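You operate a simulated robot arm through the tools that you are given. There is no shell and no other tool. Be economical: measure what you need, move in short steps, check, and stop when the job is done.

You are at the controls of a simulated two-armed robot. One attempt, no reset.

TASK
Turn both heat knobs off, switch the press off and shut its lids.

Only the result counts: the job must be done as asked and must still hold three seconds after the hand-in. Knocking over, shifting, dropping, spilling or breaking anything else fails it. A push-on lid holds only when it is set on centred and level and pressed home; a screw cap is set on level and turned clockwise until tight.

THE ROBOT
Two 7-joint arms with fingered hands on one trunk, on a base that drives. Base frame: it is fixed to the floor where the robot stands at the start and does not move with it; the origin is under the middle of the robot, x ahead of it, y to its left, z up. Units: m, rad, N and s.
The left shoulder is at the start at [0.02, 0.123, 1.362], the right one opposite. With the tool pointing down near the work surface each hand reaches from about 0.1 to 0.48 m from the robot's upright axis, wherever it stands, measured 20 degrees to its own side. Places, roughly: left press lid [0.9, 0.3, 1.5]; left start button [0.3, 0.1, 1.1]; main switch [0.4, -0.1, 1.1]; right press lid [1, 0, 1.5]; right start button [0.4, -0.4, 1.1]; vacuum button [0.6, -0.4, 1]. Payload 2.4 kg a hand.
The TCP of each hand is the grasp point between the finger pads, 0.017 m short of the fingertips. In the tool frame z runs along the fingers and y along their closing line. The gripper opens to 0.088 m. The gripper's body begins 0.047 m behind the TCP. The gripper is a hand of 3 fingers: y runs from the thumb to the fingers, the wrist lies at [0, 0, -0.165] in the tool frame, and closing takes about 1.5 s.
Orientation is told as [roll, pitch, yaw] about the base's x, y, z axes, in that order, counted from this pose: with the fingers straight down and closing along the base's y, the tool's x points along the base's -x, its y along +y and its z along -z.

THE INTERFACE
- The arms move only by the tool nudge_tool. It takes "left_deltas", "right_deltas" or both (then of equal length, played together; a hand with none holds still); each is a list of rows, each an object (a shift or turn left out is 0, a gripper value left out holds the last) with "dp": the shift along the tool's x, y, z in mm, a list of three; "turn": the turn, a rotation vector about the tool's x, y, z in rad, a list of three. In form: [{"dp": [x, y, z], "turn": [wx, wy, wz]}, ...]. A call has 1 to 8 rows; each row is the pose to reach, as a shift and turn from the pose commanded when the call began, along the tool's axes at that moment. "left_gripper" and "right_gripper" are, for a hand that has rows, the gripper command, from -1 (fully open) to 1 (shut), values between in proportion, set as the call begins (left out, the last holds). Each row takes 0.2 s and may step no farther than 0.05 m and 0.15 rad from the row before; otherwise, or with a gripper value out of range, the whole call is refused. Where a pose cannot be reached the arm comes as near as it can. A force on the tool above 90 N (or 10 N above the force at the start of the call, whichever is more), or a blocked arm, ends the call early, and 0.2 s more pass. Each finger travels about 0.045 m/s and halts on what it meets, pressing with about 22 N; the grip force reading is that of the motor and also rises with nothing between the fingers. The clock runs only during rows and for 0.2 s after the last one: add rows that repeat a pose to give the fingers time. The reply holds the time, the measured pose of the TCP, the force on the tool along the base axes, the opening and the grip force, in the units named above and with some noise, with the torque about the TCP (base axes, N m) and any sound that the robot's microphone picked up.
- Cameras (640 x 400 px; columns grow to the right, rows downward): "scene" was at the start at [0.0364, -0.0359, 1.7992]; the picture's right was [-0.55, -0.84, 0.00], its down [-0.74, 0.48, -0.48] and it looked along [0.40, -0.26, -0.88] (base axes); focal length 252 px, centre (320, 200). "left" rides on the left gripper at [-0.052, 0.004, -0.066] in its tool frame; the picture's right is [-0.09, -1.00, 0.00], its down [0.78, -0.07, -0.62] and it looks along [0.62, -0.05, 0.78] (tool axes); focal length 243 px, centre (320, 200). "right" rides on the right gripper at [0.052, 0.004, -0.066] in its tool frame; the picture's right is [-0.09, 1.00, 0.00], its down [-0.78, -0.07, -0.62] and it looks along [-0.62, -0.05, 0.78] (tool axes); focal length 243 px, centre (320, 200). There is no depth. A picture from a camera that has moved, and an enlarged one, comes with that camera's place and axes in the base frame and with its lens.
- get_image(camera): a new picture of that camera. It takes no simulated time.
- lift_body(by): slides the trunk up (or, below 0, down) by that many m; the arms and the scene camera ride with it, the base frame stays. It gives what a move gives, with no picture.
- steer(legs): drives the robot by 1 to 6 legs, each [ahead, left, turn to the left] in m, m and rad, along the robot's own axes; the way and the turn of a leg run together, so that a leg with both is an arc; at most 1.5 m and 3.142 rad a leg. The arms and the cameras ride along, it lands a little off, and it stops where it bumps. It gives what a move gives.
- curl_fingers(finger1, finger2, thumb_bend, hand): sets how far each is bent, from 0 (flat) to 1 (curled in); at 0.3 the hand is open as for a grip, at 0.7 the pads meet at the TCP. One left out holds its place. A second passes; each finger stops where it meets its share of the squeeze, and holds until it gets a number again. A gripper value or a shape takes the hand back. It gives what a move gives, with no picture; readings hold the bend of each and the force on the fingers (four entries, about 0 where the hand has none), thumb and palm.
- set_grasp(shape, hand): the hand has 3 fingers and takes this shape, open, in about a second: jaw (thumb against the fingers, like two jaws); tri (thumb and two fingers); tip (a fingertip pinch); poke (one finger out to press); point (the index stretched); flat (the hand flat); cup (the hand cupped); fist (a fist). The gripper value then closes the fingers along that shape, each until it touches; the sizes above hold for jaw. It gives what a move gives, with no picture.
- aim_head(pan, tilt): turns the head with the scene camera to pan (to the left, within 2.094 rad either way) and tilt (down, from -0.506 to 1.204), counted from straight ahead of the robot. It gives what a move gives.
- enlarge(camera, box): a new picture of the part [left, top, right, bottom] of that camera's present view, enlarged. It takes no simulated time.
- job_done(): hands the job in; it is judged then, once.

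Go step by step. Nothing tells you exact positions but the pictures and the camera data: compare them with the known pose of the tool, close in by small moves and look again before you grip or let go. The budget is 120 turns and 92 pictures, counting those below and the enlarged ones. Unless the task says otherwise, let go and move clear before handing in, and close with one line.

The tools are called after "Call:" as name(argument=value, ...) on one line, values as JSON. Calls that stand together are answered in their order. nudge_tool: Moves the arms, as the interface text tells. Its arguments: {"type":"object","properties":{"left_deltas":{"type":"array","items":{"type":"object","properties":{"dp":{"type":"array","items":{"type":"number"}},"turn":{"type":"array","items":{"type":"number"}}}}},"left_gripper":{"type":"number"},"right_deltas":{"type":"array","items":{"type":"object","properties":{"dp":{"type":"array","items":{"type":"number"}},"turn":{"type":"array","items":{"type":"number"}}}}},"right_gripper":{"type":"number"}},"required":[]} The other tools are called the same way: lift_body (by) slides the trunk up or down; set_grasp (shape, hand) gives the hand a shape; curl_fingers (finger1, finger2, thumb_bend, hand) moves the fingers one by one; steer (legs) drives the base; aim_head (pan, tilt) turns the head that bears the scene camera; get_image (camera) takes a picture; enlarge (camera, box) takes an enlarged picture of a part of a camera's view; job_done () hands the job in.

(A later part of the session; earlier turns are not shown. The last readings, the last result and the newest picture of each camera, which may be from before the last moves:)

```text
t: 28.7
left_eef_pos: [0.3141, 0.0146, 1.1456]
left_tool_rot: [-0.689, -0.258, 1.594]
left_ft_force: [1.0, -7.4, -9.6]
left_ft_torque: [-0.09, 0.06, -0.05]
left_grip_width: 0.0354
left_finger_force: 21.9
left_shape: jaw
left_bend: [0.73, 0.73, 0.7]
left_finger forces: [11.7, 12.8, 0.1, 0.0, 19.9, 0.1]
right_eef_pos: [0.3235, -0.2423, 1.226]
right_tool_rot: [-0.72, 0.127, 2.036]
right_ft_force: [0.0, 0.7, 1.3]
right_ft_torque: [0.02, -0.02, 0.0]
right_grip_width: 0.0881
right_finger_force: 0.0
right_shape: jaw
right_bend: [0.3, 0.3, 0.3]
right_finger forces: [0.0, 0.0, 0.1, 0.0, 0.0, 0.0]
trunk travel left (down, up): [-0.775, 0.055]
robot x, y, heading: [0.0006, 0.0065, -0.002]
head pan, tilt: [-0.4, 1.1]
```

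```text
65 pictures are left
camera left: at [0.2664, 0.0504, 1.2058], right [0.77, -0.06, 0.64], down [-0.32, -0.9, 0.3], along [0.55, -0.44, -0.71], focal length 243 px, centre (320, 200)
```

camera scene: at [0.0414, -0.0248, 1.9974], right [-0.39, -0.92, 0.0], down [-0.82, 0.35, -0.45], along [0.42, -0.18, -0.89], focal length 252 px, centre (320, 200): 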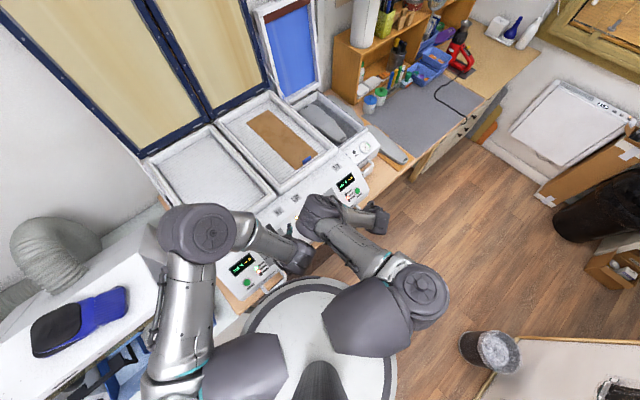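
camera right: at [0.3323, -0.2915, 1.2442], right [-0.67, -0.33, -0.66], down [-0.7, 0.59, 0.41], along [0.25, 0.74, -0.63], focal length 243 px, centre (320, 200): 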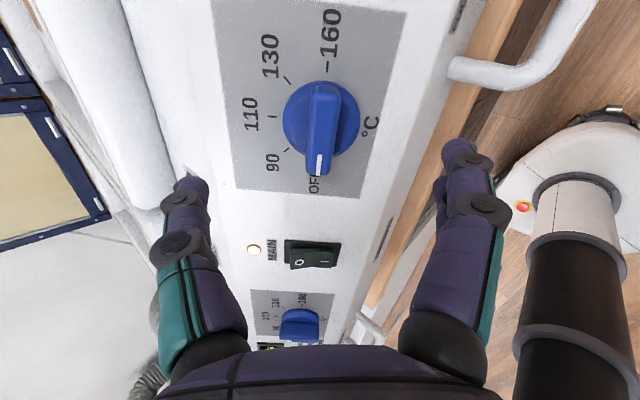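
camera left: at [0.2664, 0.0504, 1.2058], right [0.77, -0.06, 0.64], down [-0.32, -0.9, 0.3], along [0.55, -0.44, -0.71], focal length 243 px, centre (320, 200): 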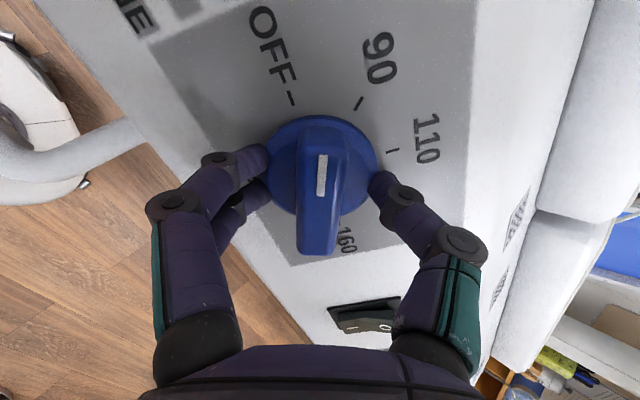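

About 0.45 rad remains to OFF. I continue in small steps.

Call:
nudge_tool(left_deltas=[{"turn": [0, 0, -0.12]}, {"turn": [0, 0, -0.24]}, {"turn": [0, 0, -0.36]}, {"turn": [0, 0, -0.44]}])

Call:
get_image(camera="left")

```text
t: 29.7
left_eef_pos: [0.3132, 0.0162, 1.1463]
left_tool_rot: [-0.732, 0.03, 1.929]
left_ft_force: [2.4, -6.2, -7.3]
left_ft_torque: [-0.03, 0.06, -0.09]
left_grip_width: 0.0354
left_finger_force: 21.4
left_shape: jaw
left_bend: [0.73, 0.72, 0.7]
left_finger forces: [11.0, 13.0, 0.0, 0.1, 17.8, 0.1]
right_eef_pos: [0.3221, -0.2415, 1.2256]
right_tool_rot: [-0.721, 0.126, 2.035]
right_ft_force: [0.6, -0.1, 0.3]
right_ft_torque: [-0.05, -0.01, 0.0]
right_grip_width: 0.0883
right_finger_force: 0.1
right_shape: jaw
right_bend: [0.3, 0.3, 0.3]
right_finger forces: [0.0, 0.0, 0.0, 0.1, 0.0, 0.0]
trunk travel left (down, up): [-0.775, 0.055]
robot x, y, heading: [0.0025, 0.0015, 0.004]
head pan, tilt: [-0.4, 1.1]
```

```text
64 pictures are left
camera left: at [0.2498, 0.0482, 1.1911], right [0.66, 0.36, 0.66], down [-0.07, -0.84, 0.53], along [0.75, -0.4, -0.53], focal length 243 px, centre (320, 200)
```

left: 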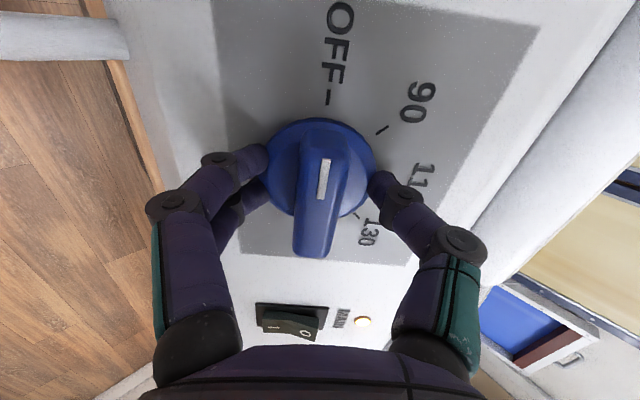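

The pointer lines up with OFF; I add a small nudge to feel the stop, then release and back away.

Call:
nudge_tool(left_deltas=[{"turn": [0, 0, -0.05]}, {"turn": [0, 0, -0.1]}])

Call:
nudge_tool(left_deltas=[{}, {}, {}, {}, {}, {}, {}], left_gripper=-1)

Call:
nudge_tool(left_deltas=[{"dp": [0, 0, -30]}, {"dp": [0, 0, -60]}])

Call:
get_image(camera="left")

```text
t: 30.3
left_eef_pos: [0.3124, 0.0158, 1.1463]
left_tool_rot: [-0.726, 0.097, 2.001]
left_ft_force: [2.9, -1.0, -4.3]
left_ft_torque: [0.23, 0.1, -0.31]
left_grip_width: 0.0353
left_finger_force: 22.4
left_shape: jaw
left_bend: [0.73, 0.73, 0.7]
left_finger forces: [12.8, 10.2, 0.0, 0.0, 19.5, 0.0]
right_eef_pos: [0.3237, -0.2405, 1.226]
right_tool_rot: [-0.721, 0.127, 2.035]
right_ft_force: [0.0, -1.3, 0.7]
right_ft_torque: [-0.01, -0.01, -0.01]
right_grip_width: 0.0883
right_finger_force: 0.0
right_shape: jaw
right_bend: [0.3, 0.3, 0.3]
right_finger forces: [0.0, 0.0, 0.0, 0.0, 0.0, 0.1]
trunk travel left (down, up): [-0.775, 0.055]
robot x, y, heading: [0.0003, -0.0003, 0.001]
head pan, tilt: [-0.4, 1.1]
```

```text
t: 31.9
left_eef_pos: [0.3121, 0.0163, 1.1455]
left_tool_rot: [-0.723, 0.097, 2.002]
left_ft_force: [0.3, 0.2, 0.8]
left_ft_torque: [0.02, 0.04, 0.01]
left_grip_width: 0.0883
left_finger_force: 0.0
left_shape: jaw
left_bend: [0.3, 0.3, 0.3]
left_finger forces: [0.0, 0.0, 0.0, 0.1, 0.0, 0.0]
right_eef_pos: [0.3232, -0.2399, 1.2262]
right_tool_rot: [-0.721, 0.128, 2.035]
right_ft_force: [-0.2, -1.0, -0.5]
right_ft_torque: [0.0, 0.02, 0.0]
right_grip_width: 0.0877
right_finger_force: 0.0
right_shape: jaw
right_bend: [0.3, 0.3, 0.3]
right_finger forces: [0.1, 0.1, 0.1, 0.1, 0.0, 0.0]
trunk travel left (down, up): [-0.775, 0.055]
robot x, y, heading: [0.0009, -0.0024, -0.003]
head pan, tilt: [-0.4, 1.1]
```

```text
t: 32.5
left_eef_pos: [0.2738, 0.0023, 1.1923]
left_tool_rot: [-0.724, 0.097, 2.001]
left_ft_force: [0.6, -0.4, 0.5]
left_ft_torque: [-0.05, 0.0, 0.0]
left_grip_width: 0.0881
left_finger_force: 0.2
left_shape: jaw
left_bend: [0.3, 0.3, 0.3]
left_finger forces: [0.0, 0.0, 0.1, 0.1, 0.0, 0.0]
right_eef_pos: [0.3217, -0.2415, 1.2268]
right_tool_rot: [-0.721, 0.127, 2.036]
right_ft_force: [0.0, -0.2, -0.3]
right_ft_torque: [0.01, 0.0, -0.02]
right_grip_width: 0.0881
right_finger_force: 0.0
right_shape: jaw
right_bend: [0.3, 0.3, 0.3]
right_finger forces: [0.0, 0.0, 0.1, 0.0, 0.0, 0.0]
trunk travel left (down, up): [-0.775, 0.055]
robot x, y, heading: [0.0016, -0.0021, 0.004]
head pan, tilt: [-0.4, 1.1]
```

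```text
63 pictures are left
camera left: at [0.2071, 0.0323, 1.2339], right [0.62, 0.45, 0.65], down [-0.03, -0.81, 0.58], along [0.79, -0.38, -0.49], focal length 243 px, centre (320, 200)
```

left: 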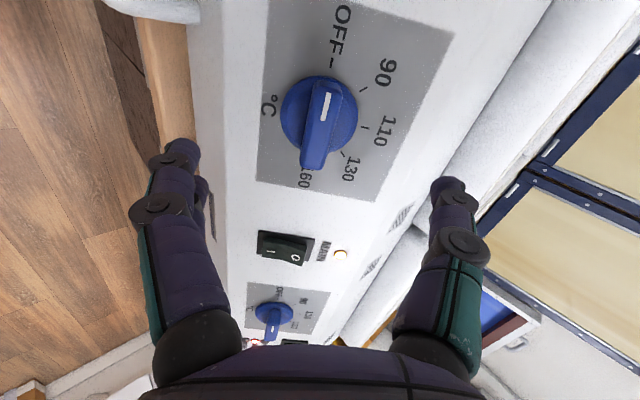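

Both knobs are at OFF against their stops. For the switch I shape the left hand to poke and see where the finger points.

Call:
set_grasp(hand="left", shape="poke")

Call:
get_image(camera="left")

```text
t: 33.4
left_eef_pos: [0.2747, 0.0026, 1.1912]
left_tool_rot: [-0.724, 0.095, 2.003]
left_ft_force: [-0.1, -0.1, -1.1]
left_ft_torque: [-0.01, 0.0, -0.04]
left_grip_width: 0.0
left_finger_force: 0.0
left_shape: poke
left_bend: [1.0, 1.0, 0.45]
left_finger forces: [0.1, 0.0, 0.0, 0.0, 0.1, 0.0]
right_eef_pos: [0.3225, -0.2409, 1.2263]
right_tool_rot: [-0.72, 0.13, 2.035]
right_ft_force: [0.1, 0.2, -0.5]
right_ft_torque: [-0.02, -0.02, 0.03]
right_grip_width: 0.0879
right_finger_force: 0.0
right_shape: jaw
right_bend: [0.3, 0.3, 0.3]
right_finger forces: [0.0, 0.1, 0.0, 0.0, 0.1, 0.0]
trunk travel left (down, up): [-0.775, 0.055]
robot x, y, heading: [0.0022, 0.0044, 0.002]
head pan, tilt: [-0.4, 1.1]
```

```text
62 pictures are left
camera left: at [0.2075, 0.0325, 1.2334], right [0.62, 0.45, 0.65], down [-0.03, -0.81, 0.58], along [0.79, -0.38, -0.49], focal length 243 px, centre (320, 200)
```

left: 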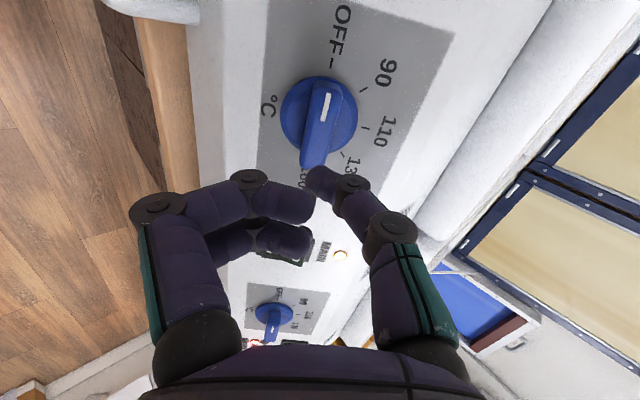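

The thumb pokes straight along the tool axis. I move the right hand aside and bring the left thumb over the switch's O end, near [0.359,-0.096,1.149].

Call:
nudge_tool(right_deltas=[{"dp": [30, 0, -10]}, {"dp": [60, 0, -20]}])

Call:
nudge_tool(left_deltas=[{"dp": [40, 3, 0]}, {"dp": [80, 6, 0]}, {"dp": [120, 9, 4]}])

Call:
get_image(camera="left")

Call:
enlarge(camera="scene", box=[220, 150, 400, 290])

```text
t: 34.0
left_eef_pos: [0.2729, 0.0023, 1.1924]
left_tool_rot: [-0.726, 0.097, 2.002]
left_ft_force: [0.4, -0.4, -1.4]
left_ft_torque: [-0.02, 0.01, 0.02]
left_grip_width: 0.0
left_finger_force: 0.1
left_shape: poke
left_bend: [1.0, 1.0, 0.45]
left_finger forces: [0.0, 0.0, 0.0, 0.1, 0.0, 0.0]
right_eef_pos: [0.3374, -0.297, 1.2477]
right_tool_rot: [-0.722, 0.127, 2.035]
right_ft_force: [-0.2, 0.2, 0.1]
right_ft_torque: [0.06, -0.06, 0.01]
right_grip_width: 0.0881
right_finger_force: 0.1
right_shape: jaw
right_bend: [0.3, 0.3, 0.3]
right_finger forces: [0.1, 0.1, 0.1, 0.1, 0.0, 0.0]
trunk travel left (down, up): [-0.775, 0.055]
robot x, y, heading: [0.0007, -0.0016, -0.002]
head pan, tilt: [-0.4, 1.1]
```

```text
t: 34.8
left_eef_pos: [0.315, -0.096, 1.1943]
left_tool_rot: [-0.727, 0.092, 2.006]
left_ft_force: [0.1, 0.1, 0.5]
left_ft_torque: [-0.01, 0.02, 0.01]
left_grip_width: 0.0001
left_finger_force: 0.2
left_shape: poke
left_bend: [1.0, 1.0, 0.45]
left_finger forces: [0.1, 0.1, 0.0, 0.1, 0.0, 0.0]
left hand out of reach, approached as far as the arm can: row 3
right_eef_pos: [0.3351, -0.2962, 1.2479]
right_tool_rot: [-0.723, 0.128, 2.034]
right_ft_force: [-0.5, 0.5, -0.5]
right_ft_torque: [0.01, 0.01, 0.0]
right_grip_width: 0.0879
right_finger_force: 0.1
right_shape: jaw
right_bend: [0.3, 0.3, 0.3]
right_finger forces: [0.1, 0.0, 0.1, 0.0, 0.1, 0.1]
trunk travel left (down, up): [-0.775, 0.055]
robot x, y, heading: [0.0029, 0.0016, 0.003]
head pan, tilt: [-0.4, 1.1]
```

```text
61 pictures are left
camera left: at [0.249, -0.0658, 1.2358], right [0.61, 0.45, 0.65], down [-0.02, -0.82, 0.58], along [0.79, -0.37, -0.49], focal length 243 px, centre (320, 200)
```

left: 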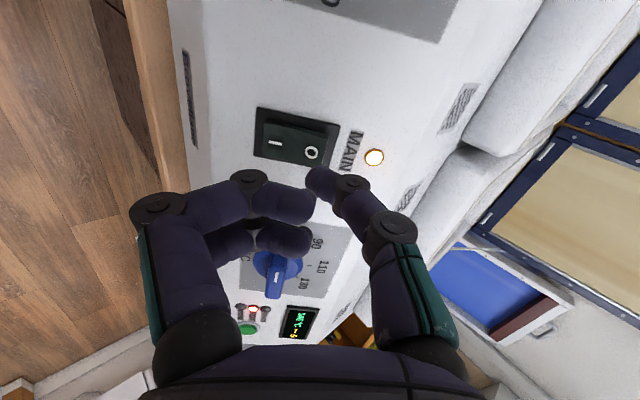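

```text
2.86 times, centred on (310, 220) of scene
camera zoom: at [0.0393, -0.0255, 1.9974], right [-0.39, -0.92, 0.0], down [-0.82, 0.35, -0.45], along [0.42, -0.18, -0.89], focal length 719 px, centre (349, 143)
```

zoom: 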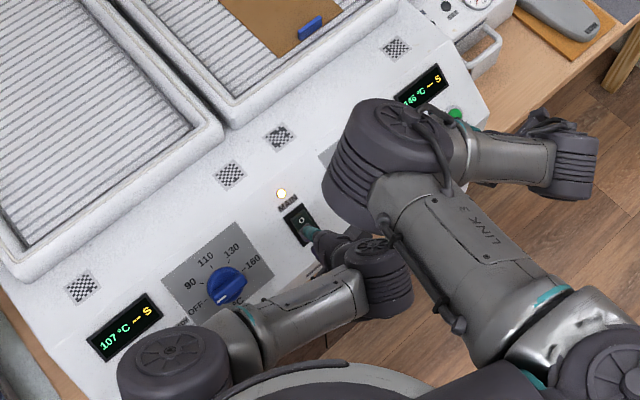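

The thumb is about 12 mm left of the O. I try closing in diagonally, where reach should be better.

Call:
nudge_tool(left_deltas=[{"dp": [7, 2, 15]}, {"dp": [13, 3, 28]}])

Call:
get_image(camera="left")

```text
t: 35.4
left_eef_pos: [0.3311, -0.0887, 1.1898]
left_tool_rot: [-0.726, 0.095, 2.003]
left_ft_force: [-0.2, -0.1, 0.7]
left_ft_torque: [-0.02, 0.01, -0.02]
left_grip_width: 0.0
left_finger_force: 0.0
left_shape: poke
left_bend: [1.0, 1.0, 0.45]
left_finger forces: [0.0, 0.0, 0.1, 0.0, 0.0, 0.1]
left hand out of reach, approached as far as the arm can: row 1, 2
right_eef_pos: [0.3342, -0.2965, 1.2465]
right_tool_rot: [-0.722, 0.129, 2.034]
right_ft_force: [0.1, 1.1, -0.4]
right_ft_torque: [-0.03, -0.02, -0.02]
right_grip_width: 0.0879
right_finger_force: 0.0
right_shape: jaw
right_bend: [0.3, 0.3, 0.3]
right_finger forces: [0.0, 0.0, 0.0, 0.0, 0.0, 0.1]
trunk travel left (down, up): [-0.775, 0.055]
robot x, y, heading: [-0.0019, 0.0011, 0.0]
head pan, tilt: [-0.4, 1.1]
```

```text
59 pictures are left
camera left: at [0.2648, -0.0593, 1.2316], right [0.61, 0.45, 0.65], down [-0.02, -0.81, 0.58], along [0.79, -0.37, -0.49], focal length 243 px, centre (320, 200)
```

left: 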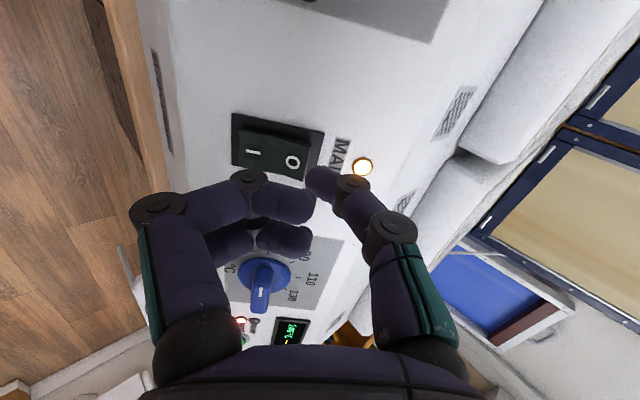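

The left arm can't fold any further, so I withdraw it and use the right hand for the switch.

Call:
nudge_tool(left_deltas=[{"dp": [0, 0, -45]}, {"dp": [-40, 0, -50]}, {"dp": [-80, 0, -50]}, {"dp": [-120, 0, -50]}, {"dp": [-160, 0, -50]}])

Call:
set_grasp(hand="right", shape="poke")

Call:
nudge_tool(right_deltas=[{"turn": [0, 0, 0.147]}, {"turn": [0, 0, 0.294]}, {"turn": [0, 0, 0.441]}, {"turn": [0, 0, 0.588]}, {"turn": [0, 0, 0.735]}, {"turn": [0, 0, 0.882]}, {"turn": [0, 0, 1.03]}, {"turn": [0, 0, 1.177]}])

```text
t: 36.6
left_eef_pos: [0.231, 0.0451, 1.2164]
left_tool_rot: [-0.726, 0.099, 2.003]
left_ft_force: [0.5, -0.4, 0.1]
left_ft_torque: [0.0, 0.01, -0.03]
left_grip_width: 0.0001
left_finger_force: 0.0
left_shape: poke
left_bend: [1.0, 1.0, 0.45]
left_finger forces: [0.0, 0.0, 0.0, 0.0, 0.1, 0.0]
right_eef_pos: [0.3351, -0.2958, 1.2474]
right_tool_rot: [-0.723, 0.128, 2.034]
right_ft_force: [-0.9, -0.7, -0.1]
right_ft_torque: [0.01, -0.01, -0.01]
right_grip_width: 0.0882
right_finger_force: 0.1
right_shape: jaw
right_bend: [0.3, 0.3, 0.3]
right_finger forces: [0.0, 0.0, 0.0, 0.1, 0.0, 0.0]
trunk travel left (down, up): [-0.775, 0.055]
robot x, y, heading: [0.0017, -0.0, -0.004]
head pan, tilt: [-0.4, 1.1]
```

```text
t: 37.5
left_eef_pos: [0.2308, 0.045, 1.2156]
left_tool_rot: [-0.725, 0.099, 2.001]
left_ft_force: [1.0, 0.6, 0.2]
left_ft_torque: [0.02, 0.01, -0.01]
left_grip_width: 0.0
left_finger_force: 0.2
left_shape: poke
left_bend: [1.0, 1.0, 0.45]
left_finger forces: [0.1, 0.0, 0.0, 0.0, 0.1, 0.0]
right_eef_pos: [0.3356, -0.2951, 1.2477]
right_tool_rot: [-0.722, 0.129, 2.035]
right_ft_force: [0.2, -0.8, -0.4]
right_ft_torque: [0.02, 0.0, 0.03]
right_grip_width: 0.0
right_finger_force: 0.1
right_shape: poke
right_bend: [1.0, 1.0, 0.45]
right_finger forces: [0.0, 0.0, 0.0, 0.0, 0.0, 0.1]
trunk travel left (down, up): [-0.775, 0.055]
robot x, y, heading: [-0.0015, 0.0021, -0.001]
head pan, tilt: [-0.4, 1.1]
```

```text
t: 39.3
left_eef_pos: [0.2302, 0.0455, 1.2164]
left_tool_rot: [-0.726, 0.096, 2.001]
left_ft_force: [-0.3, 0.6, -0.1]
left_ft_torque: [0.0, -0.01, 0.02]
left_grip_width: 0.0
left_finger_force: 0.0
left_shape: poke
left_bend: [1.0, 1.0, 0.45]
left_finger forces: [0.0, 0.0, 0.1, 0.1, 0.0, 0.1]
right_eef_pos: [0.3383, -0.297, 1.2474]
right_tool_rot: [-0.457, -0.591, 1.046]
right_ft_force: [0.1, 0.3, -0.5]
right_ft_torque: [-0.01, 0.01, 0.04]
right_grip_width: 0.0001
right_finger_force: 0.1
right_shape: poke
right_bend: [1.0, 1.0, 0.45]
right_finger forces: [0.0, 0.0, 0.0, 0.0, 0.0, 0.0]
trunk travel left (down, up): [-0.775, 0.055]
robot x, y, heading: [-0.0022, 0.0007, 0.003]
head pan, tilt: [-0.4, 1.1]
```

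I finish the roll and carry the right hand over the switch.

Call:
nudge_tool(right_deltas=[{"turn": [0, 0, 0.147]}, {"turn": [0, 0, 0.294]}, {"turn": [0, 0, 0.441]}, {"turn": [0, 0, 0.587]}])

Call:
nudge_tool(right_deltas=[{"dp": [1, 46, 0]}, {"dp": [3, 92, 0]}, {"dp": [4, 138, 10]}, {"dp": [5, 184, 30]}, {"dp": [5, 184, 60]}])

Call:
get_image(camera="right")

```text
t: 40.3
left_eef_pos: [0.2306, 0.0449, 1.2145]
left_tool_rot: [-0.726, 0.097, 2.002]
left_ft_force: [0.3, -0.4, 0.3]
left_ft_torque: [0.01, 0.01, 0.0]
left_grip_width: 0.0
left_finger_force: 0.1
left_shape: poke
left_bend: [1.0, 1.0, 0.45]
left_finger forces: [0.1, 0.0, 0.0, 0.0, 0.0, 0.1]
right_eef_pos: [0.3371, -0.298, 1.2478]
right_tool_rot: [0.004, -0.731, 0.315]
right_ft_force: [0.4, 0.4, 0.1]
right_ft_torque: [0.0, 0.0, -0.01]
right_grip_width: 0.0001
right_finger_force: 0.0
right_shape: poke
right_bend: [1.0, 1.0, 0.45]
right_finger forces: [0.0, 0.1, 0.1, 0.1, 0.0, 0.1]
trunk travel left (down, up): [-0.775, 0.055]
robot x, y, heading: [-0.0065, 0.0005, 0.0]
head pan, tilt: [-0.4, 1.1]
```

```text
refused: row 4 steps farther than a row can; nothing moved
```

```text
58 pictures are left
camera right: at [0.2574, -0.3196, 1.2619], right [-0.25, 0.97, 0.06], down [0.18, -0.01, 0.98], along [0.95, 0.26, -0.17], focal length 243 px, centre (320, 200)
```

right: 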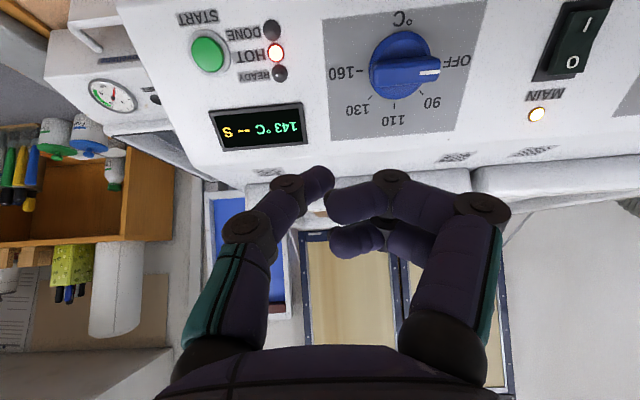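

The right knob reads OFF. I redo the move with smaller steps.

Call:
nudge_tool(right_deltas=[{"dp": [1, 46, 0]}, {"dp": [3, 92, 0]}, {"dp": [4, 138, 0]}, {"dp": [5, 184, 0]}, {"dp": [5, 184, 35]}, {"dp": [5, 184, 60]}])

Call:
get_image(camera="right")

```text
t: 41.7
left_eef_pos: [0.2308, 0.0447, 1.2168]
left_tool_rot: [-0.725, 0.097, 2.002]
left_ft_force: [0.0, -0.2, -0.8]
left_ft_torque: [0.05, 0.03, 0.03]
left_grip_width: 0.0
left_finger_force: 0.1
left_shape: poke
left_bend: [1.0, 1.0, 0.45]
left_finger forces: [0.0, 0.0, 0.0, 0.1, 0.1, 0.0]
right_eef_pos: [0.3116, -0.1103, 1.1983]
right_tool_rot: [0.0, -0.734, 0.319]
right_ft_force: [0.0, 0.5, -0.2]
right_ft_torque: [0.0, 0.01, -0.04]
right_grip_width: 0.0001
right_finger_force: 0.1
right_shape: poke
right_bend: [1.0, 1.0, 0.45]
right_finger forces: [0.0, 0.0, 0.0, 0.0, 0.1, 0.0]
trunk travel left (down, up): [-0.775, 0.055]
robot x, y, heading: [0.0049, -0.0021, -0.002]
head pan, tilt: [-0.4, 1.1]
```

```text
57 pictures are left
camera right: at [0.231, -0.1324, 1.2136], right [-0.25, 0.97, 0.06], down [0.18, -0.01, 0.98], along [0.95, 0.26, -0.17], focal length 243 px, centre (320, 200)
```

right: 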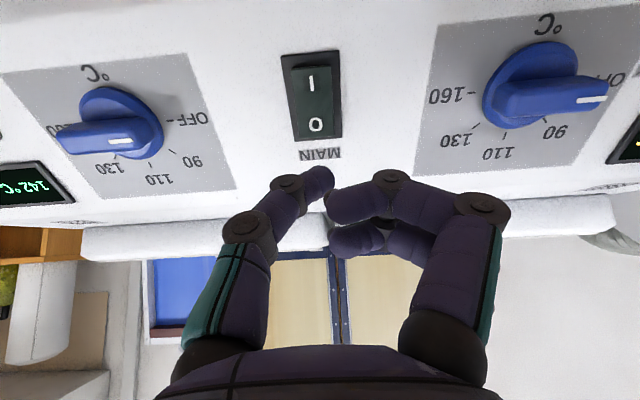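

The thumb is lined up with the O. I press in steps.

Call:
nudge_tool(right_deltas=[{"dp": [0, 0, 20]}, {"dp": [0, 0, 38]}, {"dp": [0, 0, 46]}])

Call:
get_image(camera="right")

```text
t: 42.5
left_eef_pos: [0.2323, 0.0442, 1.2165]
left_tool_rot: [-0.724, 0.098, 2.002]
left_ft_force: [-0.2, -0.2, 0.9]
left_ft_torque: [0.01, 0.01, 0.02]
left_grip_width: 0.0
left_finger_force: 0.0
left_shape: poke
left_bend: [1.0, 1.0, 0.45]
left_finger forces: [0.0, 0.0, 0.0, 0.0, 0.1, 0.0]
right_eef_pos: [0.3432, -0.1011, 1.1645]
right_tool_rot: [0.002, -0.731, 0.321]
right_ft_force: [-0.1, 0.0, 0.9]
right_ft_torque: [0.04, -0.02, 0.01]
right_grip_width: 0.0
right_finger_force: 0.0
right_shape: poke
right_bend: [1.0, 1.0, 0.45]
right_finger forces: [0.0, 0.1, 0.1, 0.0, 0.0, 0.0]
trunk travel left (down, up): [-0.775, 0.055]
robot x, y, heading: [-0.0012, 0.0001, -0.001]
head pan, tilt: [-0.4, 1.1]
```

```text
56 pictures are left
camera right: at [0.2618, -0.1234, 1.1786], right [-0.25, 0.97, 0.06], down [0.18, -0.01, 0.98], along [0.95, 0.26, -0.17], focal length 243 px, centre (320, 200)
```

right: 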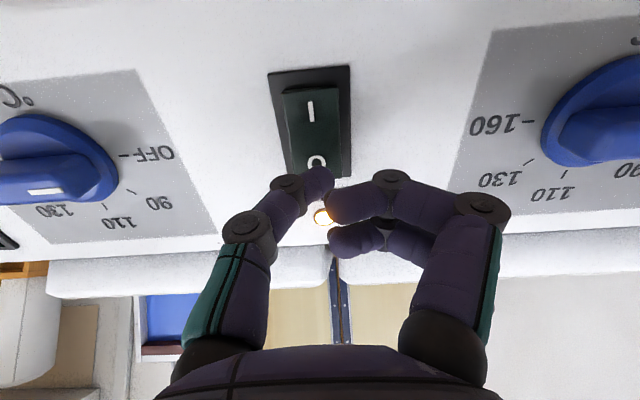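

The tip is at the O. I press in further.

Call:
nudge_tool(right_deltas=[{"dp": [0, 0, 5]}, {"dp": [0, 0, 10]}, {"dp": [0, 0, 14]}])

Call:
get_image(camera="right")

```text
t: 43.3
left_eef_pos: [0.2289, 0.0441, 1.2166]
left_tool_rot: [-0.727, 0.099, 2.0]
left_ft_force: [-0.2, -1.3, 0.3]
left_ft_torque: [0.02, -0.02, 0.03]
left_grip_width: 0.0
left_finger_force: 0.1
left_shape: poke
left_bend: [1.0, 1.0, 0.45]
left_finger forces: [0.0, 0.1, 0.0, 0.0, 0.0, 0.0]
right_eef_pos: [0.3504, -0.0998, 1.156]
right_tool_rot: [0.0, -0.733, 0.318]
right_ft_force: [-8.7, -7.4, 17.1]
right_ft_torque: [-0.03, 0.02, -0.01]
right_grip_width: 0.0002
right_finger_force: 0.1
right_shape: poke
right_bend: [1.0, 1.0, 0.46]
right_finger forces: [0.1, 0.1, 0.0, 0.0, 18.8, 0.0]
trunk travel left (down, up): [-0.775, 0.055]
robot x, y, heading: [-0.0003, -0.0022, 0.0]
head pan, tilt: [-0.4, 1.1]
```

```text
55 pictures are left
camera right: at [0.2693, -0.1218, 1.1701], right [-0.25, 0.97, 0.06], down [0.18, -0.01, 0.98], along [0.95, 0.26, -0.17], focal length 243 px, centre (320, 200)
```

right: 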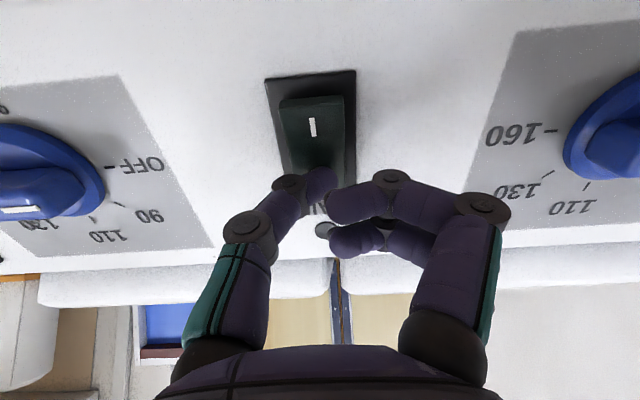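

The main light went out. I draw the hand back and check that it stays off.

Call:
nudge_tool(right_deltas=[{"dp": [0, 0, -40]}, {"dp": [0, 0, -80]}, {"dp": [-20, -40, -100]}, {"dp": [-40, -80, -120]}])

Call:
enlarge(camera="scene", box=[200, 140, 420, 310])

Call:
aim_head(pan=-0.1, tilt=0.55)

Call:
get_image(camera="scene")

```text
t: 44.3
left_eef_pos: [0.2311, 0.0438, 1.2159]
left_tool_rot: [-0.727, 0.097, 2.001]
left_ft_force: [0.2, -0.8, -0.6]
left_ft_torque: [0.02, -0.01, -0.01]
left_grip_width: 0.0
left_finger_force: 0.1
left_shape: poke
left_bend: [1.0, 1.0, 0.45]
left_finger forces: [0.0, 0.1, 0.0, 0.0, 0.0, 0.1]
right_eef_pos: [0.3309, -0.1912, 1.2727]
right_tool_rot: [0.005, -0.73, 0.32]
right_ft_force: [-0.4, 0.5, 0.2]
right_ft_torque: [-0.03, 0.03, -0.02]
right_grip_width: 0.0001
right_finger_force: 0.0
right_shape: poke
right_bend: [1.0, 1.0, 0.45]
right_finger forces: [0.0, 0.0, 0.1, 0.0, 0.1, 0.0]
trunk travel left (down, up): [-0.775, 0.055]
robot x, y, heading: [-0.0009, 0.0036, 0.002]
head pan, tilt: [-0.4, 1.1]
```

```text
2.35 times, centred on (310, 225) of scene
camera zoom: at [0.0396, -0.0261, 1.9974], right [-0.39, -0.92, 0.0], down [-0.82, 0.35, -0.45], along [0.42, -0.18, -0.89], focal length 592 px, centre (344, 141)
```

zoom: 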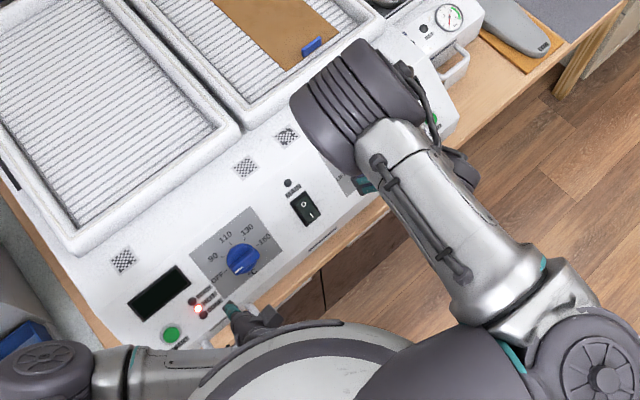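

```text
t: 45.3
left_eef_pos: [0.2316, 0.0448, 1.216]
left_tool_rot: [-0.723, 0.098, 2.002]
left_ft_force: [-0.3, -0.4, 0.0]
left_ft_torque: [0.03, 0.03, -0.02]
left_grip_width: 0.0002
left_finger_force: 0.1
left_shape: poke
left_bend: [1.0, 1.0, 0.45]
left_finger forces: [0.0, 0.0, 0.1, 0.0, 0.0, 0.1]
right_eef_pos: [0.3308, -0.1903, 1.2715]
right_tool_rot: [0.0, -0.731, 0.319]
right_ft_force: [-0.5, 0.4, -0.5]
right_ft_torque: [0.0, 0.02, 0.02]
right_grip_width: 0.0
right_finger_force: 0.2
right_shape: poke
right_bend: [1.0, 1.0, 0.45]
right_finger forces: [0.1, 0.0, 0.1, 0.1, 0.0, 0.1]
trunk travel left (down, up): [-0.775, 0.055]
robot x, y, heading: [-0.0021, 0.0004, 0.003]
head pan, tilt: [-0.099, 0.55]
```

```text
53 pictures are left
camera scene: at [0.0715, -0.0095, 2.0405], right [-0.1, -0.99, 0.0], down [-0.52, 0.05, -0.85], along [0.85, -0.08, -0.52], focal length 252 px, centre (320, 200)
```

scene: 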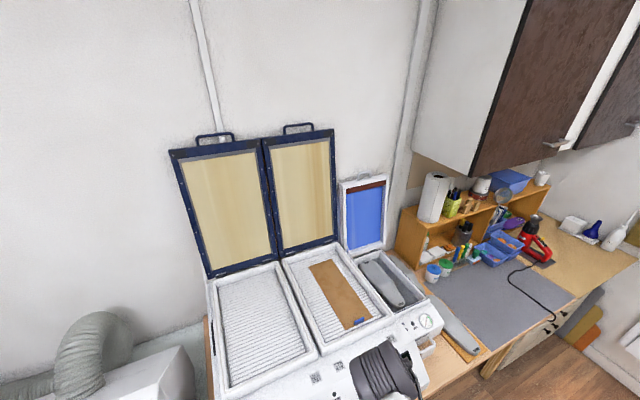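

The press is off. Next the lids: handle tops are about [1.06,-0.02,1.77] and [0.97,0.27,1.77], leaning back ~15° from hinges near z 1.25, so I must get nearer. I look at the clearance between base and counter.

Call:
aim_head(pan=0.3, tilt=1.204)

Call:
get_image(camera="scene")

Call:
get_image(camera="left")

```text
t: 46.3
left_eef_pos: [0.2302, 0.046, 1.2157]
left_tool_rot: [-0.724, 0.098, 2.001]
left_ft_force: [-0.8, 0.4, 0.4]
left_ft_torque: [0.03, 0.01, -0.02]
left_grip_width: 0.0002
left_finger_force: 0.1
left_shape: poke
left_bend: [1.0, 1.0, 0.45]
left_finger forces: [0.0, 0.0, 0.0, 0.1, 0.0, 0.0]
right_eef_pos: [0.331, -0.189, 1.2707]
right_tool_rot: [0.002, -0.73, 0.319]
right_ft_force: [0.2, 0.4, 0.2]
right_ft_torque: [0.01, 0.02, 0.01]
right_grip_width: 0.0
right_finger_force: 0.0
right_shape: poke
right_bend: [1.0, 1.0, 0.45]
right_finger forces: [0.1, 0.0, 0.1, 0.0, 0.1, 0.0]
trunk travel left (down, up): [-0.775, 0.055]
robot x, y, heading: [-0.0005, 0.0016, -0.001]
head pan, tilt: [0.3, 1.201]
```

```text
52 pictures are left
camera scene: at [0.0355, 0.0161, 1.9915], right [0.3, -0.96, 0.0], down [-0.89, -0.28, -0.36], along [0.35, 0.11, -0.93], focal length 252 px, centre (320, 200)
```

scene: 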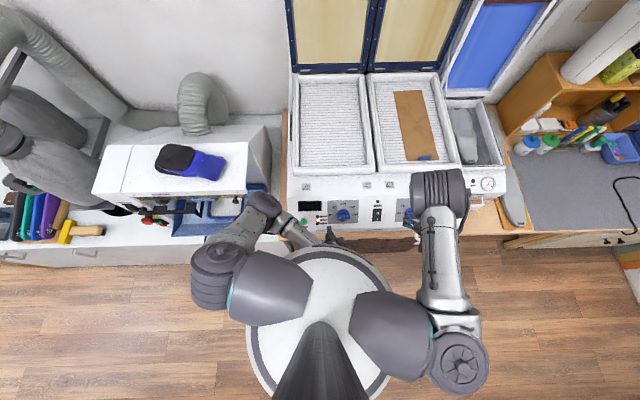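

```text
51 pictures are left
camera left: at [0.1646, 0.0749, 1.2573], right [0.62, 0.45, 0.65], down [-0.03, -0.81, 0.58], along [0.79, -0.38, -0.49], focal length 243 px, centre (320, 200)
```

left: 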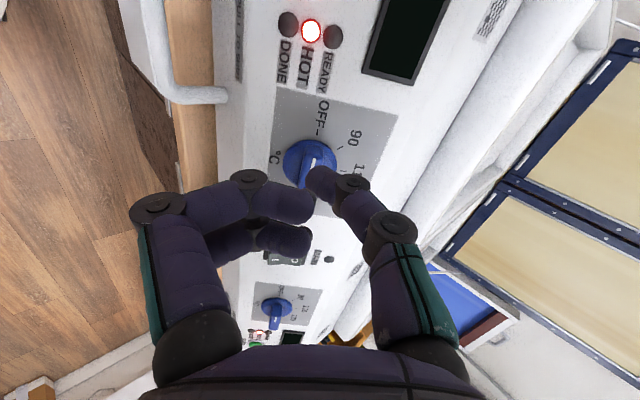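

The base has a little room to the counter. I first test how far the right arm can stretch at lid height, rising clear and levelling the hand forward.

Call:
set_grasp(hand="right", shape="jaw")

Call:
nudge_tool(right_deltas=[{"dp": [-33, 0, -37], "turn": [0, -0.14, 0]}, {"dp": [-67, 0, -74], "turn": [0, -0.28, 0]}, {"dp": [-100, 0, -112], "turn": [0, -0.42, 0]}, {"dp": [-134, 0, -149], "turn": [0, -0.56, 0]}, {"dp": [-167, 0, -186], "turn": [0, -0.7, 0]}, {"dp": [-200, 0, -223], "turn": [0, -0.84, 0]}, {"dp": [-234, 0, -261], "turn": [0, -0.84, 0]}, {"dp": [-267, 0, -298], "turn": [0, -0.84, 0]}])

```text
t: 47.2
left_eef_pos: [0.2311, 0.0448, 1.2162]
left_tool_rot: [-0.725, 0.097, 2.003]
left_ft_force: [-0.6, -0.8, 0.7]
left_ft_torque: [0.03, 0.02, -0.03]
left_grip_width: 0.0002
left_finger_force: 0.0
left_shape: poke
left_bend: [1.0, 1.0, 0.45]
left_finger forces: [0.0, 0.1, 0.1, 0.0, 0.1, 0.0]
right_eef_pos: [0.3315, -0.1905, 1.272]
right_tool_rot: [0.002, -0.732, 0.32]
right_ft_force: [0.3, -0.7, -0.5]
right_ft_torque: [-0.02, -0.03, -0.03]
right_grip_width: 0.0878
right_finger_force: 0.1
right_shape: jaw
right_bend: [0.3, 0.3, 0.3]
right_finger forces: [0.0, 0.0, 0.0, 0.1, 0.0, 0.0]
trunk travel left (down, up): [-0.775, 0.055]
robot x, y, heading: [-0.0013, 0.0032, -0.003]
head pan, tilt: [0.3, 1.201]
```

```text
refused: row 2 steps farther than a row can; nothing moved
```

Step slightly too long; I repeat with smaller ones.

Call:
nudge_tool(right_deltas=[{"dp": [-32, 0, -36], "turn": [0, -0.14, 0]}, {"dp": [-64, 0, -72], "turn": [0, -0.28, 0]}, {"dp": [-96, 0, -108], "turn": [0, -0.42, 0]}, {"dp": [-128, 0, -144], "turn": [0, -0.56, 0]}, {"dp": [-160, 0, -180], "turn": [0, -0.7, 0]}, {"dp": [-192, 0, -216], "turn": [0, -0.84, 0]}, {"dp": [-224, 0, -252], "turn": [0, -0.84, 0]}, {"dp": [-256, 0, -288], "turn": [0, -0.84, 0]}])

```text
t: 49.0
left_eef_pos: [0.2298, 0.0454, 1.217]
left_tool_rot: [-0.726, 0.097, 2.002]
left_ft_force: [-0.4, -0.7, 0.4]
left_ft_torque: [-0.01, 0.01, -0.01]
left_grip_width: 0.0001
left_finger_force: 0.0
left_shape: poke
left_bend: [1.0, 1.0, 0.45]
left_finger forces: [0.1, 0.0, 0.0, 0.0, 0.0, 0.0]
right_eef_pos: [0.3317, -0.2057, 1.6505]
right_tool_rot: [2.571, -1.57, -2.251]
right_ft_force: [-0.5, -0.3, 0.3]
right_ft_torque: [0.01, -0.01, 0.0]
right_grip_width: 0.0879
right_finger_force: 0.1
right_shape: jaw
right_bend: [0.3, 0.3, 0.3]
right_finger forces: [0.0, 0.0, 0.1, 0.0, 0.1, 0.0]
right hand out of reach, approached as far as the arm can: row 4, 5, 6, 7, 8
trunk travel left (down, up): [-0.775, 0.055]
robot x, y, heading: [0.0043, -0.0013, -0.001]
head pan, tilt: [0.3, 1.201]
```

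Now the hand points forward; I extend along it to find the reach limit, well short of the lids.

Call:
nudge_tool(right_deltas=[{"dp": [-8, 0, 48]}, {"dp": [-16, 0, 96]}, {"dp": [-24, 0, 144]}, {"dp": [-32, 0, 192]}, {"dp": [-40, 0, 240]}, {"dp": [-48, 0, 288]}, {"dp": [-56, 0, 336]}, {"dp": [-64, 0, 384]}])

Call:
get_image(camera="right")

```text
t: 50.8
left_eef_pos: [0.2311, 0.0462, 1.2166]
left_tool_rot: [-0.726, 0.098, 2.003]
left_ft_force: [-0.4, -0.3, -0.4]
left_ft_torque: [-0.01, 0.02, -0.03]
left_grip_width: 0.0
left_finger_force: 0.0
left_shape: poke
left_bend: [1.0, 1.0, 0.45]
left_finger forces: [0.0, 0.0, 0.1, 0.1, 0.0, 0.0]
right_eef_pos: [0.6206, -0.0944, 1.6791]
right_tool_rot: [0.486, -1.571, -0.17]
right_ft_force: [-0.5, 0.3, 0.0]
right_ft_torque: [-0.02, -0.03, -0.03]
right_grip_width: 0.0878
right_finger_force: 0.2
right_shape: jaw
right_bend: [0.3, 0.3, 0.3]
right_finger forces: [0.0, 0.1, 0.0, 0.1, 0.0, 0.0]
right hand out of reach, approached as far as the arm can: row 7, 8
trunk travel left (down, up): [-0.775, 0.055]
robot x, y, heading: [-0.002, 0.0023, -0.002]
head pan, tilt: [0.3, 1.201]
```

```text
50 pictures are left
camera right: at [0.5564, -0.1101, 1.6282], right [-0.31, 0.95, 0.08], down [-0.57, -0.26, 0.78], along [0.76, 0.19, 0.62], focal length 243 px, centre (320, 200)
```

right: 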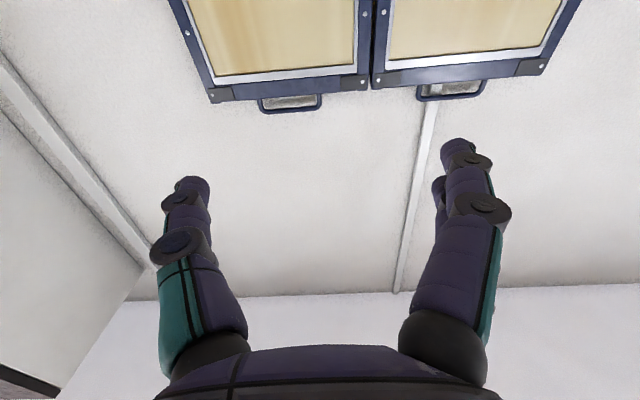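

Reach is only about 0.62 m from the shoulder, so the base must get roughly 0.4 m nearer. I fold the arms clear and look behind and around for driving room.

Call:
nudge_tool(right_deltas=[{"dp": [0, 0, -48]}, {"dp": [0, 0, -96]}, {"dp": [0, 0, -144]}, {"dp": [0, 0, -192]}, {"dp": [0, 0, -240]}, {"dp": [0, 0, -280]}], left_deltas=[{"dp": [5, -33, -37], "turn": [0, 0, 0.14]}, {"dp": [10, -66, -74], "turn": [0, 0, 0.28]}, {"dp": [14, -99, -111], "turn": [0, 0, 0.42]}, {"dp": [19, -130, -148], "turn": [0, 0, 0.56]}, {"dp": [24, -162, -184], "turn": [0, 0, 0.7]}, {"dp": [29, -190, -220], "turn": [0, 0, 0.84]}])

Call:
aim_head(pan=2.09, tilt=0.8)

Call:
get_image(camera="scene")

Call:
aim_head(pan=-2.09, tilt=0.8)

Call:
get_image(camera="scene")

```text
t: 51.8
left_eef_pos: [0.2425, 0.0945, 1.3616]
left_tool_rot: [-0.733, -0.501, 1.719]
left_ft_force: [-0.4, 0.1, 0.0]
left_ft_torque: [-0.01, 0.01, 0.05]
left_grip_width: 0.0
left_finger_force: 0.1
left_shape: poke
left_bend: [1.0, 1.0, 0.45]
left_finger forces: [0.1, 0.0, 0.1, 0.1, 0.0, 0.0]
right_eef_pos: [0.452, -0.147, 1.6789]
right_tool_rot: [-2.78, -1.564, 3.102]
right_ft_force: [0.3, 0.0, 0.7]
right_ft_torque: [0.01, 0.01, -0.01]
right_grip_width: 0.0879
right_finger_force: 0.0
right_shape: jaw
right_bend: [0.3, 0.3, 0.3]
right_finger forces: [0.1, 0.0, 0.1, 0.0, 0.1, 0.0]
trunk travel left (down, up): [-0.775, 0.055]
robot x, y, heading: [0.0007, 0.0025, -0.001]
head pan, tilt: [0.3, 1.201]
stopped in row 4 (left hand): the arm was blocked; the commanded pose is now the measured one
```

```text
t: 53.6
left_eef_pos: [0.2423, 0.0939, 1.3602]
left_tool_rot: [-0.732, -0.502, 1.715]
left_ft_force: [0.7, -0.5, 1.0]
left_ft_torque: [0.04, -0.02, 0.01]
left_grip_width: 0.0
left_finger_force: 0.1
left_shape: poke
left_bend: [1.0, 1.0, 0.45]
left_finger forces: [0.0, 0.0, 0.1, 0.1, 0.1, 0.0]
right_eef_pos: [0.4531, -0.1478, 1.6784]
right_tool_rot: [-2.755, -1.569, 3.078]
right_ft_force: [0.8, 0.1, 0.4]
right_ft_torque: [0.01, 0.0, 0.01]
right_grip_width: 0.0877
right_finger_force: 0.1
right_shape: jaw
right_bend: [0.3, 0.3, 0.3]
right_finger forces: [0.1, 0.0, 0.1, 0.1, 0.0, 0.0]
trunk travel left (down, up): [-0.775, 0.055]
robot x, y, heading: [-0.002, 0.0007, -0.002]
head pan, tilt: [2.089, 0.799]
```

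```text
49 pictures are left
camera scene: at [-0.0578, 0.0698, 2.0192], right [0.87, 0.49, 0.0], down [0.35, -0.62, -0.7], along [-0.35, 0.61, -0.72], focal length 252 px, centre (320, 200)
```

scene: 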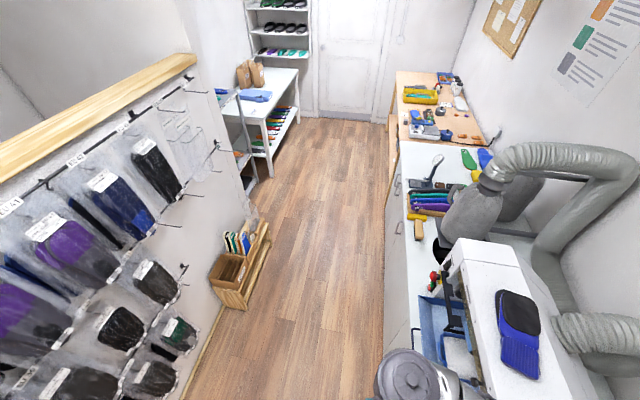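

```text
t: 57.0
left_eef_pos: [0.2427, 0.0941, 1.3607]
left_tool_rot: [-0.732, -0.502, 1.716]
left_ft_force: [1.0, 1.0, -0.1]
left_ft_torque: [-0.01, 0.0, -0.02]
left_grip_width: 0.0
left_finger_force: 0.0
left_shape: poke
left_bend: [1.0, 1.0, 0.45]
left_finger forces: [0.1, 0.1, 0.0, 0.0, 0.0, 0.0]
right_eef_pos: [0.4534, -0.1482, 1.6775]
right_tool_rot: [-2.762, -1.568, 3.084]
right_ft_force: [-0.2, 0.2, -0.3]
right_ft_torque: [-0.01, 0.0, -0.01]
right_grip_width: 0.0878
right_finger_force: 0.0
right_shape: jaw
right_bend: [0.3, 0.3, 0.3]
right_finger forces: [0.0, 0.0, 0.1, 0.0, 0.0, 0.0]
trunk travel left (down, up): [-0.775, 0.055]
robot x, y, heading: [0.0015, 0.0042, 0.002]
head pan, tilt: [-2.089, 0.799]
```

```text
48 pictures are left
camera scene: at [-0.058, -0.0704, 2.0192], right [-0.87, 0.5, 0.0], down [0.35, 0.62, -0.7], along [-0.35, -0.61, -0.72], focal length 252 px, centre (320, 200)
```

scene: 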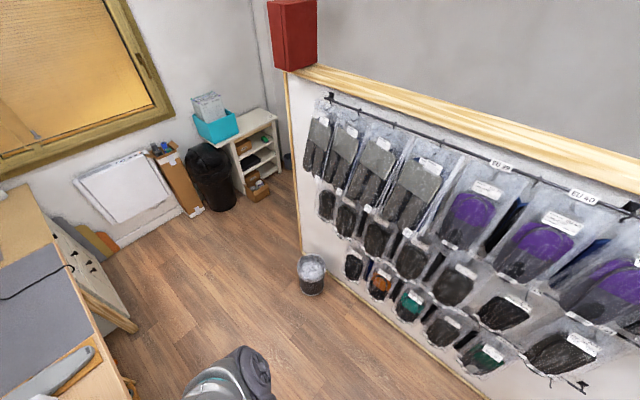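

A pegboard stands ~0.9 m behind; room to back up 0.35 m. I do that to see the counter's front and what's under it.

Call:
steer(legs=[[-0.35, 0, 0]])

Call:
aim_head(pan=0.0, tilt=1.0)

Call:
get_image(camera="scene")

```text
t: 59.2
left_eef_pos: [-0.0909, 0.0947, 1.3608]
left_tool_rot: [-0.731, -0.503, 1.714]
left_ft_force: [0.3, 0.4, 0.0]
left_ft_torque: [-0.03, 0.02, 0.0]
left_grip_width: 0.0
left_finger_force: 0.1
left_shape: poke
left_bend: [1.0, 1.0, 0.45]
left_finger forces: [0.1, 0.0, 0.0, 0.1, 0.1, 0.0]
right_eef_pos: [0.1177, -0.1476, 1.6783]
right_tool_rot: [-2.757, -1.568, 3.075]
right_ft_force: [0.0, -0.1, -0.7]
right_ft_torque: [0.03, 0.0, 0.02]
right_grip_width: 0.0875
right_finger_force: 0.1
right_shape: jaw
right_bend: [0.3, 0.3, 0.3]
right_finger forces: [0.0, 0.0, 0.0, 0.1, 0.1, 0.1]
trunk travel left (down, up): [-0.775, 0.055]
robot x, y, heading: [-0.332, 0.002, -0.003]
head pan, tilt: [-2.089, 0.799]
```

```text
t: 61.2
left_eef_pos: [-0.0912, 0.0942, 1.3603]
left_tool_rot: [-0.732, -0.501, 1.714]
left_ft_force: [-0.6, 0.7, 0.3]
left_ft_torque: [0.02, 0.0, 0.03]
left_grip_width: 0.0
left_finger_force: 0.2
left_shape: poke
left_bend: [1.0, 1.0, 0.45]
left_finger forces: [0.0, 0.0, 0.0, 0.0, 0.1, 0.0]
right_eef_pos: [0.1181, -0.1481, 1.6781]
right_tool_rot: [-2.764, -1.568, 3.083]
right_ft_force: [0.0, 0.3, -0.2]
right_ft_torque: [-0.01, 0.01, 0.04]
right_grip_width: 0.0879
right_finger_force: 0.0
right_shape: jaw
right_bend: [0.3, 0.3, 0.3]
right_finger forces: [0.1, 0.0, 0.1, 0.1, 0.1, 0.0]
trunk travel left (down, up): [-0.775, 0.055]
robot x, y, heading: [-0.3338, 0.0047, -0.008]
head pan, tilt: [0.0, 1.0]
```

```text
47 pictures are left
camera scene: at [-0.2832, 0.0, 2.004], right [0.0, -1.0, 0.0], down [-0.84, 0.0, -0.54], along [0.54, 0.0, -0.84], focal length 252 px, centre (320, 200)
```

scene: 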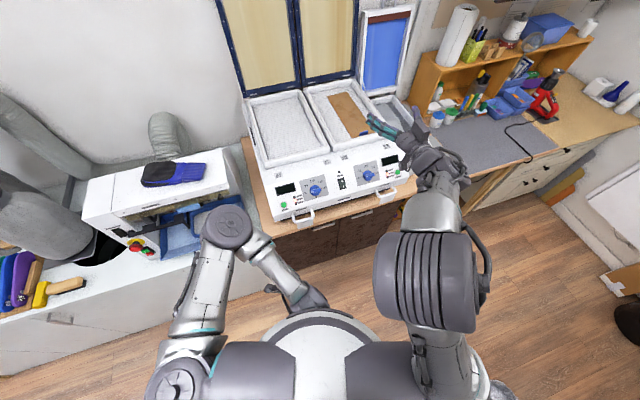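

The counter has closed cabinets under the press, so I must reach over it. I square up to the press, centred on both lids, and drive up until close.

Call:
steer(legs=[[0, 0, 0.325], [0, -0.3, 0], [0.3, 0, 0]])

Call:
steer(legs=[[0.1, 0, 0]])

Call:
get_image(camera="scene")

```text
t: 65.9
left_eef_pos: [0.249, -0.0249, 1.3612]
left_tool_rot: [-0.731, -0.503, 2.028]
left_ft_force: [0.0, 0.4, -0.5]
left_ft_torque: [0.0, 0.03, 0.01]
left_grip_width: 0.0002
left_finger_force: 0.2
left_shape: poke
left_bend: [1.0, 1.0, 0.45]
left_finger forces: [0.1, 0.0, 0.0, 0.0, 0.0, 0.0]
right_eef_pos: [0.5233, -0.1905, 1.6785]
right_tool_rot: [-2.767, -1.569, -2.884]
right_ft_force: [0.1, -0.5, 0.5]
right_ft_torque: [-0.02, 0.01, 0.04]
right_grip_width: 0.088
right_finger_force: 0.1
right_shape: jaw
right_bend: [0.3, 0.3, 0.3]
right_finger forces: [0.1, 0.0, 0.1, 0.0, 0.1, 0.0]
trunk travel left (down, up): [-0.775, 0.055]
robot x, y, heading: [0.0461, -0.1887, 0.314]
head pan, tilt: [0.0, 1.0]
```

```text
t: 67.0
left_eef_pos: [0.3427, 0.0072, 1.3601]
left_tool_rot: [-0.732, -0.502, 2.03]
left_ft_force: [0.1, 0.0, 0.0]
left_ft_torque: [-0.01, 0.01, 0.01]
left_grip_width: 0.0
left_finger_force: 0.2
left_shape: poke
left_bend: [1.0, 1.0, 0.45]
left_finger forces: [0.0, 0.0, 0.0, 0.1, 0.0, 0.1]
right_eef_pos: [0.6183, -0.1579, 1.6777]
right_tool_rot: [-2.763, -1.568, -2.886]
right_ft_force: [-0.4, 0.0, -1.2]
right_ft_torque: [0.01, -0.01, 0.0]
right_grip_width: 0.088
right_finger_force: 0.1
right_shape: jaw
right_bend: [0.3, 0.3, 0.3]
right_finger forces: [0.0, 0.0, 0.1, 0.0, 0.0, 0.0]
trunk travel left (down, up): [-0.775, 0.055]
robot x, y, heading: [0.1408, -0.1568, 0.317]
head pan, tilt: [0.0, 1.0]
```

```text
46 pictures are left
camera scene: at [0.1916, -0.143, 2.004], right [0.31, -0.95, 0.0], down [-0.8, -0.26, -0.54], along [0.51, 0.17, -0.84], focal length 252 px, centre (320, 200)
```

scene: 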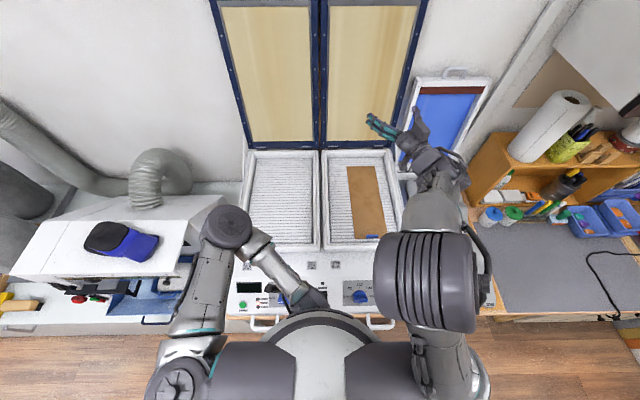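

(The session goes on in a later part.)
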